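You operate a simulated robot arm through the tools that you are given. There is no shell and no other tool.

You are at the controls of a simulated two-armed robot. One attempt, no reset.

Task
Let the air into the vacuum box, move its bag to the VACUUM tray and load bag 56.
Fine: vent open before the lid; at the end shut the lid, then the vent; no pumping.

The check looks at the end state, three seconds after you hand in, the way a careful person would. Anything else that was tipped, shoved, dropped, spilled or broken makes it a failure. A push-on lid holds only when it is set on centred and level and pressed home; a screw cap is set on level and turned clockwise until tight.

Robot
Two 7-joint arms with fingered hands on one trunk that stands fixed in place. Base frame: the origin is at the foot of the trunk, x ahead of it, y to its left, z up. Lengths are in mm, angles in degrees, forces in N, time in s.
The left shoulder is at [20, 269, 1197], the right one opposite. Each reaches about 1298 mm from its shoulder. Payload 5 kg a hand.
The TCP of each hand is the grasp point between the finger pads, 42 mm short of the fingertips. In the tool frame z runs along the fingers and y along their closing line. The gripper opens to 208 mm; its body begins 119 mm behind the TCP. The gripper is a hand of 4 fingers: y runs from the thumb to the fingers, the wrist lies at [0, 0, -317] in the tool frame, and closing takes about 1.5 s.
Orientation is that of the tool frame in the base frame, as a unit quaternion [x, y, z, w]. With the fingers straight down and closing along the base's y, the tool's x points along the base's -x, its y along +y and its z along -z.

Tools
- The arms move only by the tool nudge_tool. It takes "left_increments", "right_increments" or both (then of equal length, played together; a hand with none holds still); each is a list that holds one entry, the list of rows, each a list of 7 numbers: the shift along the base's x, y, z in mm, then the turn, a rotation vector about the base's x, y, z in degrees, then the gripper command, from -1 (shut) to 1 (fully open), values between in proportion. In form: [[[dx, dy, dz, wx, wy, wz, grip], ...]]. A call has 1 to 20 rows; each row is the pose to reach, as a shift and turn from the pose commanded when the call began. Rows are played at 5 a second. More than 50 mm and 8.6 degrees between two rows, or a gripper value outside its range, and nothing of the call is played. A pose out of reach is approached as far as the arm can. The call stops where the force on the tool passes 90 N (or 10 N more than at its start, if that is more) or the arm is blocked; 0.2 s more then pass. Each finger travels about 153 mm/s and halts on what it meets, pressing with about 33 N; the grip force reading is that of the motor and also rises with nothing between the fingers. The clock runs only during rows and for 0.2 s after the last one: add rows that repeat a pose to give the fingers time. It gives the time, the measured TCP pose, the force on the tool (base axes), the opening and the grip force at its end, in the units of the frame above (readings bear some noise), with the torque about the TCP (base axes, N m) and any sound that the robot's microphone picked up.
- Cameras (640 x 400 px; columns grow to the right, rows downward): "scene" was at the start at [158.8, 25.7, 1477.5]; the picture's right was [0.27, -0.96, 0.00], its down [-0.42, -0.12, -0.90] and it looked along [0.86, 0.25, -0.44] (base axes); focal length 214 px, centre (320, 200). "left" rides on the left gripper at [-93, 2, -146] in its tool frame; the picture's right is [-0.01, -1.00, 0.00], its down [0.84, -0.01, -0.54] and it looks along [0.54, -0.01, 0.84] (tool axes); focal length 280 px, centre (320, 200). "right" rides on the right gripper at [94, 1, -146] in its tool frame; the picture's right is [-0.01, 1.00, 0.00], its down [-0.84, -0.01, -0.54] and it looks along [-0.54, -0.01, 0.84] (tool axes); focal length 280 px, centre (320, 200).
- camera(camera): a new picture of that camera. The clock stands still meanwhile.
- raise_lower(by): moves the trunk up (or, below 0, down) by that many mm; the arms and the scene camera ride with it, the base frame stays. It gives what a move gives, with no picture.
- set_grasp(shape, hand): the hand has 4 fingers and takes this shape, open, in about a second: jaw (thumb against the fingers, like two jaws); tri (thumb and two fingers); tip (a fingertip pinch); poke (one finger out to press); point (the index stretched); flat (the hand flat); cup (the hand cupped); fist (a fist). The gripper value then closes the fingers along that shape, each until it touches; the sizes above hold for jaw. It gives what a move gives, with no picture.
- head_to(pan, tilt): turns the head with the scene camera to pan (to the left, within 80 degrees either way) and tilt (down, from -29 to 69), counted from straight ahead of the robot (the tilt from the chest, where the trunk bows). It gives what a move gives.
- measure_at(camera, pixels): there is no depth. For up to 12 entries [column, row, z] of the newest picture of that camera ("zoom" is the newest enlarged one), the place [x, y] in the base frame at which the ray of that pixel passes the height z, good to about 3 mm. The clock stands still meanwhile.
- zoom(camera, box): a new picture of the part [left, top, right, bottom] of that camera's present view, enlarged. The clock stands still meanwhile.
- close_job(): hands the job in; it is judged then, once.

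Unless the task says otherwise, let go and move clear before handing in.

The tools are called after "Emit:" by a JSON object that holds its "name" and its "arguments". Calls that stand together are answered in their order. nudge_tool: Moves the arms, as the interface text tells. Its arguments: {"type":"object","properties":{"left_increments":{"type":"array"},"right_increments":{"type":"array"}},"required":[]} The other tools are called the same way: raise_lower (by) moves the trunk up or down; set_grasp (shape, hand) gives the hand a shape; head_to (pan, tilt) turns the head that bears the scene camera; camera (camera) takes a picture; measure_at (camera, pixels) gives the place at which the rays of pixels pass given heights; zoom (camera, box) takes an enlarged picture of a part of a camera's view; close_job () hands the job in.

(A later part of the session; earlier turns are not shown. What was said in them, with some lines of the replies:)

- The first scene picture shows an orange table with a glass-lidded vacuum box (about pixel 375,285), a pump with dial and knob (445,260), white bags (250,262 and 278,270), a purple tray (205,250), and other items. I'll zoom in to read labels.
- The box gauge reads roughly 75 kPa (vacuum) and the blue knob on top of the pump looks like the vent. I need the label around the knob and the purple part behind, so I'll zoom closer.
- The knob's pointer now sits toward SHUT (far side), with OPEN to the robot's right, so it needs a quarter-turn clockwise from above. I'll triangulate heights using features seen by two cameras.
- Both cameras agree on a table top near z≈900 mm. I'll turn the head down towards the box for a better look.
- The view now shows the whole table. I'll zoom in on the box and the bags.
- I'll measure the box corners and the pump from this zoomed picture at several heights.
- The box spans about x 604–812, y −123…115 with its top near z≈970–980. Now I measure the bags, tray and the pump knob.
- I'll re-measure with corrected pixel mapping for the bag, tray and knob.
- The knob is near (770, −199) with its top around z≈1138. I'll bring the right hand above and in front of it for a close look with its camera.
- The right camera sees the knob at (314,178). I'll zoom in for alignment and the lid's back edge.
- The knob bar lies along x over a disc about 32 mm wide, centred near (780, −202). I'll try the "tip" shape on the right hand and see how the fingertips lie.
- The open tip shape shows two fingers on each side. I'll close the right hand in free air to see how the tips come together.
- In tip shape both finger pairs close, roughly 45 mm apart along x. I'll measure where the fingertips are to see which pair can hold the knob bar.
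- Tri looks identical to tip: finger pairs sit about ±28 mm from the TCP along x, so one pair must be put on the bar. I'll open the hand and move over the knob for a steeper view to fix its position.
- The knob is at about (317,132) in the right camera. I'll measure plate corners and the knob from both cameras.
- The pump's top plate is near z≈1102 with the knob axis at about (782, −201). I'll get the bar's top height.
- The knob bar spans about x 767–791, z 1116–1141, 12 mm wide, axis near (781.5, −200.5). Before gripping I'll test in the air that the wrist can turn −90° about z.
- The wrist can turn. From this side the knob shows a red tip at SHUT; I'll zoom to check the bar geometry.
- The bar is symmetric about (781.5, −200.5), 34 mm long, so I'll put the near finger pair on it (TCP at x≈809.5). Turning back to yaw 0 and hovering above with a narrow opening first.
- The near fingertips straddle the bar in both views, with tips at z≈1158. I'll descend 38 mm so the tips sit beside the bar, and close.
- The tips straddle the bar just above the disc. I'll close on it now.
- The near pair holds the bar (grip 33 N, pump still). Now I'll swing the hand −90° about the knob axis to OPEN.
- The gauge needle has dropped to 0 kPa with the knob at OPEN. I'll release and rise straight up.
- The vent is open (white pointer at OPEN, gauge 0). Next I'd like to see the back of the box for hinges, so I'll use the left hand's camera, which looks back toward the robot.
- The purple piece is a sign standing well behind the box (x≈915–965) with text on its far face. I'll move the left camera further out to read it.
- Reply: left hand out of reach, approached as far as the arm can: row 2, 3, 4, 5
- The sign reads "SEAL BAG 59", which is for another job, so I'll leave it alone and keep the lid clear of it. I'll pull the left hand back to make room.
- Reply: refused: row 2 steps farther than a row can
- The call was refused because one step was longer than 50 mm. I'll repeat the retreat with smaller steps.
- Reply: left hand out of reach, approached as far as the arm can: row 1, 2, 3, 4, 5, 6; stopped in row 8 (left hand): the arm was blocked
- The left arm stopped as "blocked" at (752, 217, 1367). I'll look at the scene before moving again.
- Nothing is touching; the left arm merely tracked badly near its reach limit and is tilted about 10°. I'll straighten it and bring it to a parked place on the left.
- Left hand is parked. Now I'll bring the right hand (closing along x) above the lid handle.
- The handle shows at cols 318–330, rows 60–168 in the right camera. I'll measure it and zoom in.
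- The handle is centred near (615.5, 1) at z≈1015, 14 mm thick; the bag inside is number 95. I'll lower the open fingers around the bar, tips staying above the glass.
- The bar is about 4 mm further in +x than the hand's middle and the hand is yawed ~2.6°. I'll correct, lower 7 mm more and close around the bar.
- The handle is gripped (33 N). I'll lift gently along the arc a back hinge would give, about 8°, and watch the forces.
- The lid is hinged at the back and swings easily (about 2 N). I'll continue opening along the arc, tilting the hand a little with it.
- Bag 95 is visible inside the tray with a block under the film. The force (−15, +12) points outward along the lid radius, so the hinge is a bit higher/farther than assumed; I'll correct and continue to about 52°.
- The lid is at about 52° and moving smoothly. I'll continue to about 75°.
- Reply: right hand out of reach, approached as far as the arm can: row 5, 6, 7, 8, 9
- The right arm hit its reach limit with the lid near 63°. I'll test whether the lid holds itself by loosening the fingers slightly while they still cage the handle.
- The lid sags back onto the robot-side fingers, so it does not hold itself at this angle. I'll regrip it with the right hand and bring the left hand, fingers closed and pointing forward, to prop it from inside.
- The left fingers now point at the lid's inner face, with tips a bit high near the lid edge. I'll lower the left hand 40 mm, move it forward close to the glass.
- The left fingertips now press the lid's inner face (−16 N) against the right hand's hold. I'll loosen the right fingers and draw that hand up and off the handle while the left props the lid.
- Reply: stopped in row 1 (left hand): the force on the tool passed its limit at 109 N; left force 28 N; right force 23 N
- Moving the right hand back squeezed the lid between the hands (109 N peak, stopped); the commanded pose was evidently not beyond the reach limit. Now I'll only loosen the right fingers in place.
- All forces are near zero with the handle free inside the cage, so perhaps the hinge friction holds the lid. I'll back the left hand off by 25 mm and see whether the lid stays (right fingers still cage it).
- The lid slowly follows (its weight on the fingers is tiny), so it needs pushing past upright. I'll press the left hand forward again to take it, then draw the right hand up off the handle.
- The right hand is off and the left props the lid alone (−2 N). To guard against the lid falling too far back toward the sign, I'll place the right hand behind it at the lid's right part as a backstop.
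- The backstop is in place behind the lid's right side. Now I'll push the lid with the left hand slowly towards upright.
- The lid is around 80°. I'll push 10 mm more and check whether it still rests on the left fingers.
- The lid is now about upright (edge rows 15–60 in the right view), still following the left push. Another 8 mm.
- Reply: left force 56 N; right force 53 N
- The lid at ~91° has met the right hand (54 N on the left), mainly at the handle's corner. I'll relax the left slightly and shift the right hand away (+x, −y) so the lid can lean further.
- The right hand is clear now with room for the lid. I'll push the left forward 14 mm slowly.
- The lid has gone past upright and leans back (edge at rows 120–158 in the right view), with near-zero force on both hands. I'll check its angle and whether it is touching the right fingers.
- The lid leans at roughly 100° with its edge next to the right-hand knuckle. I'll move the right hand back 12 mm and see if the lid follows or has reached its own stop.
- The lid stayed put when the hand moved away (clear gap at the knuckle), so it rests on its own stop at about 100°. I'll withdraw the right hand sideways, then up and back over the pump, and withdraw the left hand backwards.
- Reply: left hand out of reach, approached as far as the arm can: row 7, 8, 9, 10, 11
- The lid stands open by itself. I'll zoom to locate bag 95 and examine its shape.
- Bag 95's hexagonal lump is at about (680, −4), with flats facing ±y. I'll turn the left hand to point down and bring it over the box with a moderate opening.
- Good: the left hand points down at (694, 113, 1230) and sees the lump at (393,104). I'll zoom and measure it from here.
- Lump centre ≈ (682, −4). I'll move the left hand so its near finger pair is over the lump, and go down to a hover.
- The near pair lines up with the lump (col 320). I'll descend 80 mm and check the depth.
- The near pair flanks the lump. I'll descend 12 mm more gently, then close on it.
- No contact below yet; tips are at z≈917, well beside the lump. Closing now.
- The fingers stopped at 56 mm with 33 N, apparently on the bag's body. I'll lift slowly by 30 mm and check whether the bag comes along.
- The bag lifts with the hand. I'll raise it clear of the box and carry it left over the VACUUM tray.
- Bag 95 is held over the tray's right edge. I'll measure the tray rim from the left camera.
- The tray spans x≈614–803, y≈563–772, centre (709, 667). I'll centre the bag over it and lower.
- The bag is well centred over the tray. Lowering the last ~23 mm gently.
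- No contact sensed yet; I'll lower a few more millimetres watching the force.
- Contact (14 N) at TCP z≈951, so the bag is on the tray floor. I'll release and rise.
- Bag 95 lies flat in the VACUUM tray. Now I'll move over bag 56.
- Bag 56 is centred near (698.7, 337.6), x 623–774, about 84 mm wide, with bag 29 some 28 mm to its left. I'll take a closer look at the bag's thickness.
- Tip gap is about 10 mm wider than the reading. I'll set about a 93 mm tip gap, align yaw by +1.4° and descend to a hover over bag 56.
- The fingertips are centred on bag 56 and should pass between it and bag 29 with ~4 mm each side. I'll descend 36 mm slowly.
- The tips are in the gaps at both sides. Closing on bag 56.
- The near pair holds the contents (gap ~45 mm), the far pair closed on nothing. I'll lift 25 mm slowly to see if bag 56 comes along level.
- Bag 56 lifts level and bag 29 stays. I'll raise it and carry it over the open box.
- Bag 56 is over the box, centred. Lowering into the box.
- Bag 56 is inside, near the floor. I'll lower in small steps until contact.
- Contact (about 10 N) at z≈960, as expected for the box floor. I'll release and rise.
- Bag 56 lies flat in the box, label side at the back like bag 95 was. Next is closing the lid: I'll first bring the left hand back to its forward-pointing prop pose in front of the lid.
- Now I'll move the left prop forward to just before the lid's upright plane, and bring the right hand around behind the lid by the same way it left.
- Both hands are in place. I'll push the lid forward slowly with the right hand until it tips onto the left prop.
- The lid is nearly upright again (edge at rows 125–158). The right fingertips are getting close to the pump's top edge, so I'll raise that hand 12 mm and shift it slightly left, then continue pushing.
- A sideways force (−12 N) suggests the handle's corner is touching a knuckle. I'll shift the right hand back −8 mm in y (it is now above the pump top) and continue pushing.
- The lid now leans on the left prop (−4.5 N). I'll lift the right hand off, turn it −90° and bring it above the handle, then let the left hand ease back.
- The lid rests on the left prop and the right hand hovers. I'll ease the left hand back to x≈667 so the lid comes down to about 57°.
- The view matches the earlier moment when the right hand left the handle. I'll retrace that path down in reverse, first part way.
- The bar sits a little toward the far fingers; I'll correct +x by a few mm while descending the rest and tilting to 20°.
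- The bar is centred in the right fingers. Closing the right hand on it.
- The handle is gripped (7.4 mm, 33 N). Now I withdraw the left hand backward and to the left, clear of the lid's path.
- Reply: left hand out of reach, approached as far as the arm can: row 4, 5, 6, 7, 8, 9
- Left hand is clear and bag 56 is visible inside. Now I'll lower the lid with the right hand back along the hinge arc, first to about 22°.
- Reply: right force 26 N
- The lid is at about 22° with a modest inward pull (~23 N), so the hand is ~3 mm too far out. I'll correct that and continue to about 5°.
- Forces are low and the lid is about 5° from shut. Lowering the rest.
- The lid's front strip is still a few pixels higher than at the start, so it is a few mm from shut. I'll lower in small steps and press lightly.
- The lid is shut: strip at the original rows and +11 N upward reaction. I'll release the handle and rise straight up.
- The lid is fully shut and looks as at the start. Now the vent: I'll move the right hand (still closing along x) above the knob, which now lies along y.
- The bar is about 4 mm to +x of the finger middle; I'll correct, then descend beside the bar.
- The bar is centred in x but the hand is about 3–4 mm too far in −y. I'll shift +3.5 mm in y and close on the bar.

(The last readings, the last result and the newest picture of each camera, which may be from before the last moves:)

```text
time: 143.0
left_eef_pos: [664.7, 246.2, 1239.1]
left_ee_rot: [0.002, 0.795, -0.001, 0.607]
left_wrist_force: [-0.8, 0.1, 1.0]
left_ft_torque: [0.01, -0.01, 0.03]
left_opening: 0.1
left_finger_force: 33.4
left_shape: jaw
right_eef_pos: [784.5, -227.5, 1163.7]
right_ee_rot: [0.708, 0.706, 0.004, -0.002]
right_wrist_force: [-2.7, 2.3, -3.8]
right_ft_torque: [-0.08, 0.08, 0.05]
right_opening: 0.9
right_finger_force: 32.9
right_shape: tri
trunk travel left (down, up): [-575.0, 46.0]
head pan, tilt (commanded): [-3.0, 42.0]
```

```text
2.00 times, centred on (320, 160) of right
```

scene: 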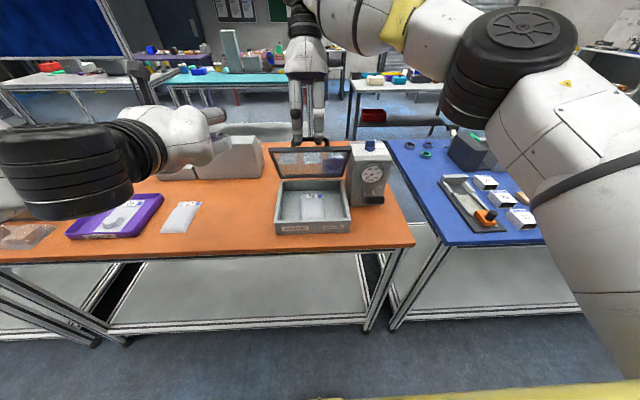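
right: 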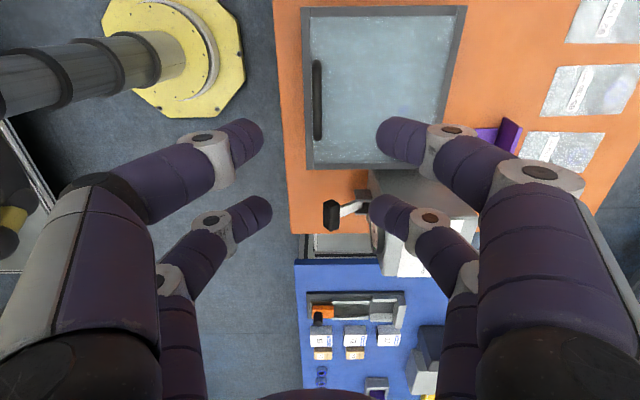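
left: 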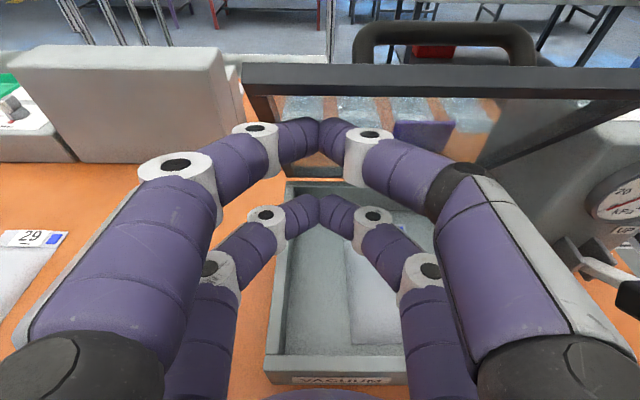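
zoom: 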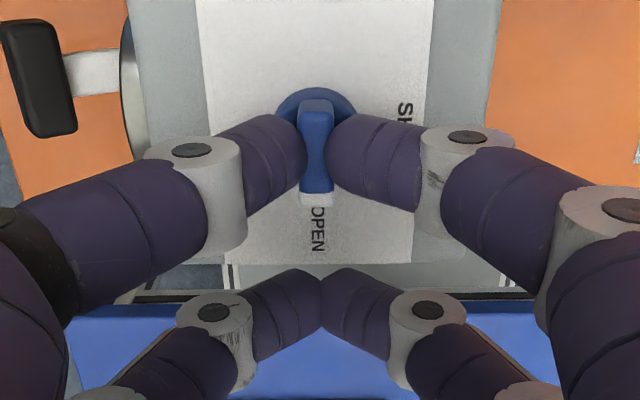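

The knob is gripped. Now I'll turn it +90° (counter-clockwise from above) back to SHUT about its axis.

Emit:
{"name": "nudge_tool", "arguments": {"right_increments": [[[2.4, 0.1, 0, 0, 0, 5, -1], [4.78, 0.42, 0, 0, 0, 10, -1], [7.12, 0.94, 0, 0, 0, 15, -1], [9.41, 1.66, 0, 0, 0, 20, -1], [11.62, 2.58, 0, 0, 0, 25, -1], [13.75, 3.68, 0, 0, 0, 30, -1], [15.77, 4.97, 0, 0, 0, 35, -1], [17.68, 6.43, 0, 0, 0, 40, -1], [19.45, 8.05, 0, 0, 0, 45, -1], [21.07, 9.82, 0, 0, 0, 50, -1], [22.53, 11.73, 0, 0, 0, 55, -1], [23.82, 13.75, 0, 0, 0, 60, -1], [24.92, 15.88, 0, 0, 0, 65, -1], [25.84, 18.09, 0, 0, 0, 70, -1], [26.56, 20.38, 0, 0, 0, 75, -1], [27.08, 22.72, 0, 0, 0, 80, -1], [27.4, 25.1, 0, 0, 0, 85, -1], [27.5, 27.5, 0, 0, 0, 90, -1], [27.5, 28.5, 0, 0, 0, 92, -1], [27.5, 28.5, 0, 0, 0, 92, -1]]]}}

Emit:
{"name": "zoom", "arguments": {"camera": "right", "box": [220, 60, 420, 260]}}

Emit:
{"name": "zoom", "arguments": {"camera": "scene", "box": [320, 110, 420, 220]}}

```text
time: 147.2
left_eef_pos: [664.0, 247.0, 1238.4]
left_ee_rot: [0.002, 0.795, -0.001, 0.606]
left_wrist_force: [0.7, 0.2, 1.0]
left_ft_torque: [-0.01, 0.0, 0.02]
left_opening: 0.1
left_finger_force: 32.8
left_shape: jaw
right_eef_pos: [811.2, -199.7, 1163.4]
right_ee_rot: [-0.016, 1.0, 0.003, -0.006]
right_wrist_force: [-10.0, 1.4, -1.7]
right_ft_torque: [0.05, 0.23, -0.09]
right_opening: 0.3
right_finger_force: 32.9
right_shape: tri
trunk travel left (down, up): [-575.0, 46.0]
head pan, tilt (commanded): [-3.0, 42.0]
```

```text
2.00 times, centred on (320, 160) of right
```

zoom: 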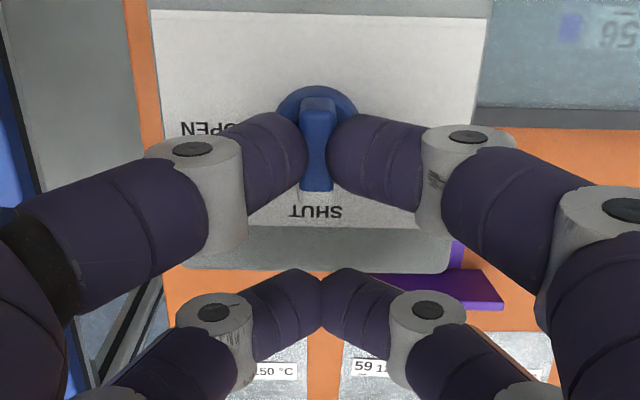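

```text
3.64 times, centred on (370, 165) of scene
```

zoom: 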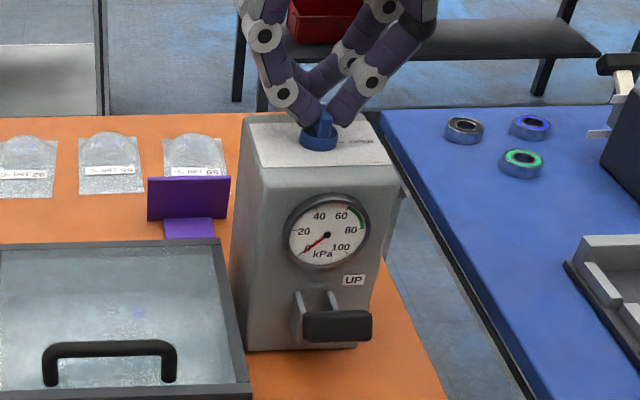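

The knob is back at SHUT. I'll open the fingers and rise straight up, then check the pointer.

Emit:
{"name": "nudge_tool", "arguments": {"right_increments": [[[-1, 0, 0, 0, 0, 0, -0.85], [-1, 0, 0, 0, 0, 0, -0.6], [-1, 0, 0, 0, 0, 0, -0.6], [-1, 0, 15, 0, 0, 0, -0.6], [-1, 0, 50, 0, 0, 0, -0.6], [-1, 0, 90, 0, 0, 0, -0.6], [-1, 0, 130, 0, 0, 0, -0.6]]]}}

Emit:
{"name": "zoom", "arguments": {"camera": "right", "box": [240, 20, 420, 180]}}

Emit:
{"name": "zoom", "arguments": {"camera": "scene", "box": [335, 120, 415, 180]}}

```text
time: 148.8
left_eef_pos: [663.6, 247.7, 1239.6]
left_ee_rot: [0.003, 0.796, -0.002, 0.606]
left_wrist_force: [-1.6, -0.4, -0.3]
left_ft_torque: [-0.03, 0.0, -0.07]
left_opening: 0.0
left_finger_force: 33.0
left_shape: jaw
right_eef_pos: [807.2, -198.0, 1295.3]
right_ee_rot: [-0.017, 1.0, 0.001, -0.005]
right_wrist_force: [-1.0, 1.5, -0.4]
right_ft_torque: [-0.15, -0.14, 0.05]
right_opening: 41.4
right_finger_force: 0.0
right_shape: tri
trunk travel left (down, up): [-575.0, 46.0]
head pan, tilt (commanded): [-3.0, 42.0]
```

```text
2.50 times, centred on (330, 100) of right
```

zoom: 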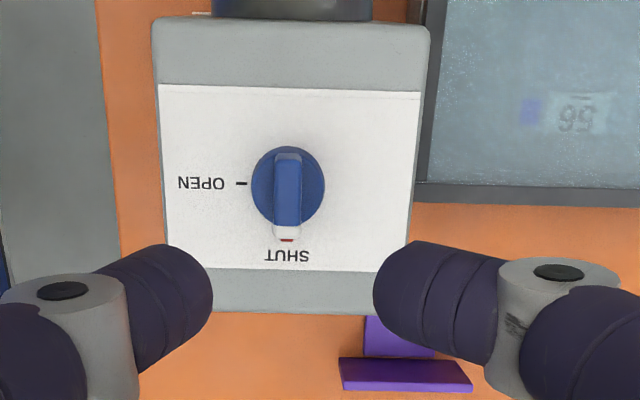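

```text
6.67 times, centred on (375, 150) of scene
```

zoom: 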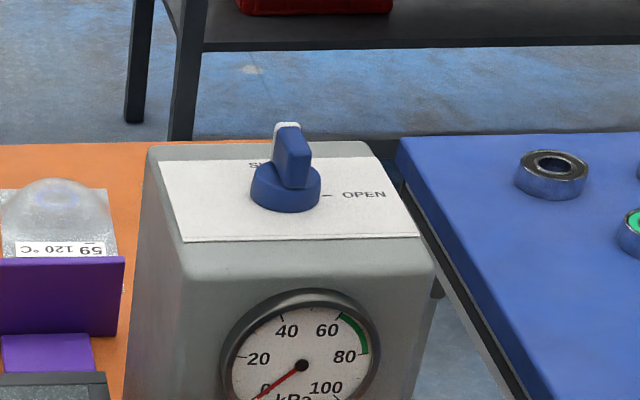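

The vent pointer is at SHUT, gauge at 0, and bag "56" shows through the closed lid. I'll move both hands clear and take final views.

Emit:
{"name": "nudge_tool", "arguments": {"right_increments": [[[-20, -5, 25, 0, 0, 0, -0.4], [-45, -10, 50, 0, 0, 0, 0], [-80, -18, 70, 0, 0, 0, 0], [-115, -26, 85, 0, 0, 0, 0], [-150, -34, 95, 0, 0, 0, 0], [-185, -42, 105, 0, 0, 0, 0], [-215, -50, 110, 0, 0, 0, 0], [-215, -50, 110, 0, 0, 0, 0], [-215, -50, 110, 0, 0, 0, 0], [-215, -50, 110, 0, 0, 0, 0], [-215, -50, 110, 0, 0, 0, 0]]], "left_increments": [[[5, 0, 15, 0, 8, 0, -1], [10, 5, 30, 0, 16, 0, -0.6], [10, 10, 45, 0, 24, 0, -0.2], [10, 15, 60, 0, 32, 0, 0], [10, 20, 75, 0, 40, 0, 0], [10, 30, 90, 0, 48, 0, 0], [5, 40, 105, 0, 56, 0, 0], [0, 50, 120, 0, 64, 0, 0], [-5, 60, 130, 0, 72, 0, 0], [-10, 70, 140, 0, 75, 0, 0], [-10, 70, 140, 0, 75, 0, 0]]]}}

Emit:
{"name": "camera", "arguments": {"camera": "scene"}}

Emit:
{"name": "zoom", "arguments": {"camera": "scene", "box": [250, 130, 410, 250]}}

Emit:
{"name": "zoom", "arguments": {"camera": "scene", "box": [0, 130, 270, 290]}}

```text
time: 151.2
left_eef_pos: [654.3, 316.4, 1380.1]
left_ee_rot: [0.001, 1.0, -0.004, -0.003]
left_wrist_force: [0.3, 0.9, 0.0]
left_ft_torque: [0.08, 0.02, 0.0]
left_opening: 103.5
left_finger_force: 0.0
left_shape: jaw
right_eef_pos: [599.4, -250.4, 1401.9]
right_ee_rot: [-0.017, 1.0, 0.002, -0.005]
right_wrist_force: [0.0, -0.7, 1.0]
right_ft_torque: [0.09, 0.06, -0.02]
right_opening: 103.4
right_finger_force: 0.0
right_shape: tri
trunk travel left (down, up): [-575.0, 46.0]
head pan, tilt (commanded): [-3.0, 42.0]
```

```text
taken
```

scene: 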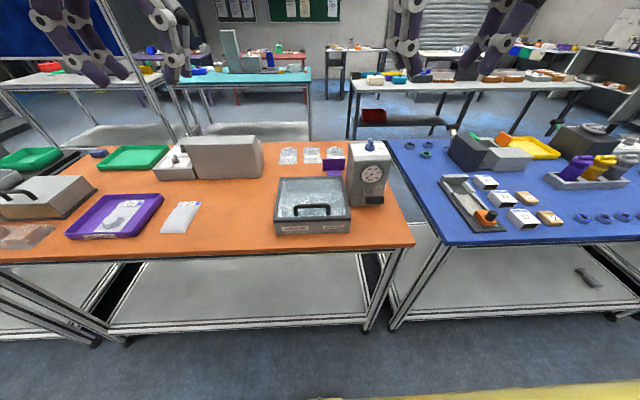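

```text
3.33 times, centred on (330, 190) of scene
```

zoom: 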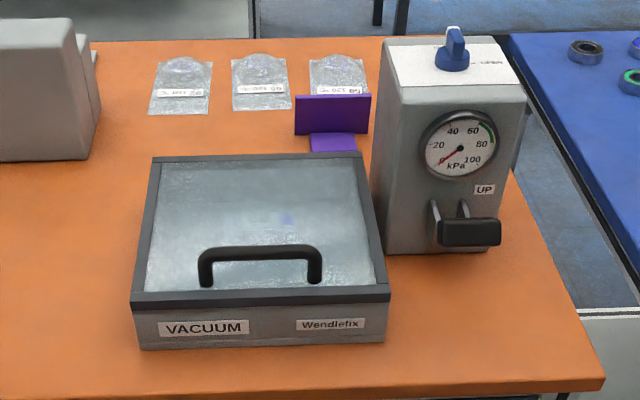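

```text
2.37 times, centred on (135, 210) of scene
```

zoom: 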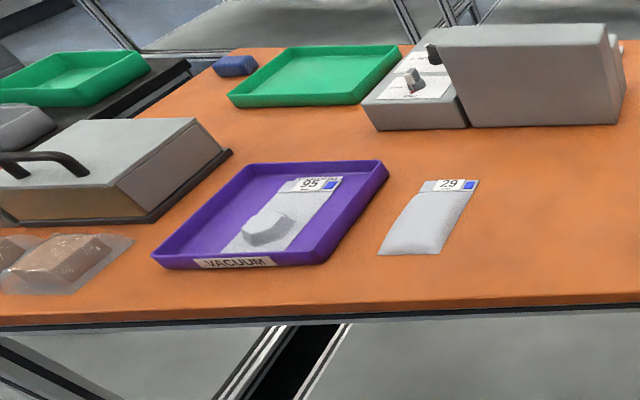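

The final views show the lid fully shut at its starting position, the vent pointer at SHUT and the gauge at 0. Bag 95 lies flat in the VACUUM tray, bag 56 is inside the box, and bag 29, the sign and the pump lever look undisturbed. Both hands are clear, so I'm handing in.

Emit:
{"name": "close_job", "arguments": {}}

```text
The job is handed in.
```

The job is done and handed in. In the last camera views everything matched the task:

- **Venting:** I turned the vent to OPEN first and waited for the gauge to fall to 0 kPa before lifting the lid.
- **Bag 95:** the bag from the vacuum box lies flat in the VACUUM tray.
- **Bag 56:** it lies flat in the middle of the box, label toward the hinge, the same way bag 95 lay.
- **Closing:** I shut the lid and pressed it home, then turned the vent back to SHUT. The gauge still reads 0, and I never touched the pump lever.

While the lid was opening, both hands squeezed it once: the left hand peaked at 109 N and the move stopped itself. A second contact with the right hand reached about 54 N. I saw no damage. The box, the pump, bag 29 and the purple sign all look where they were.
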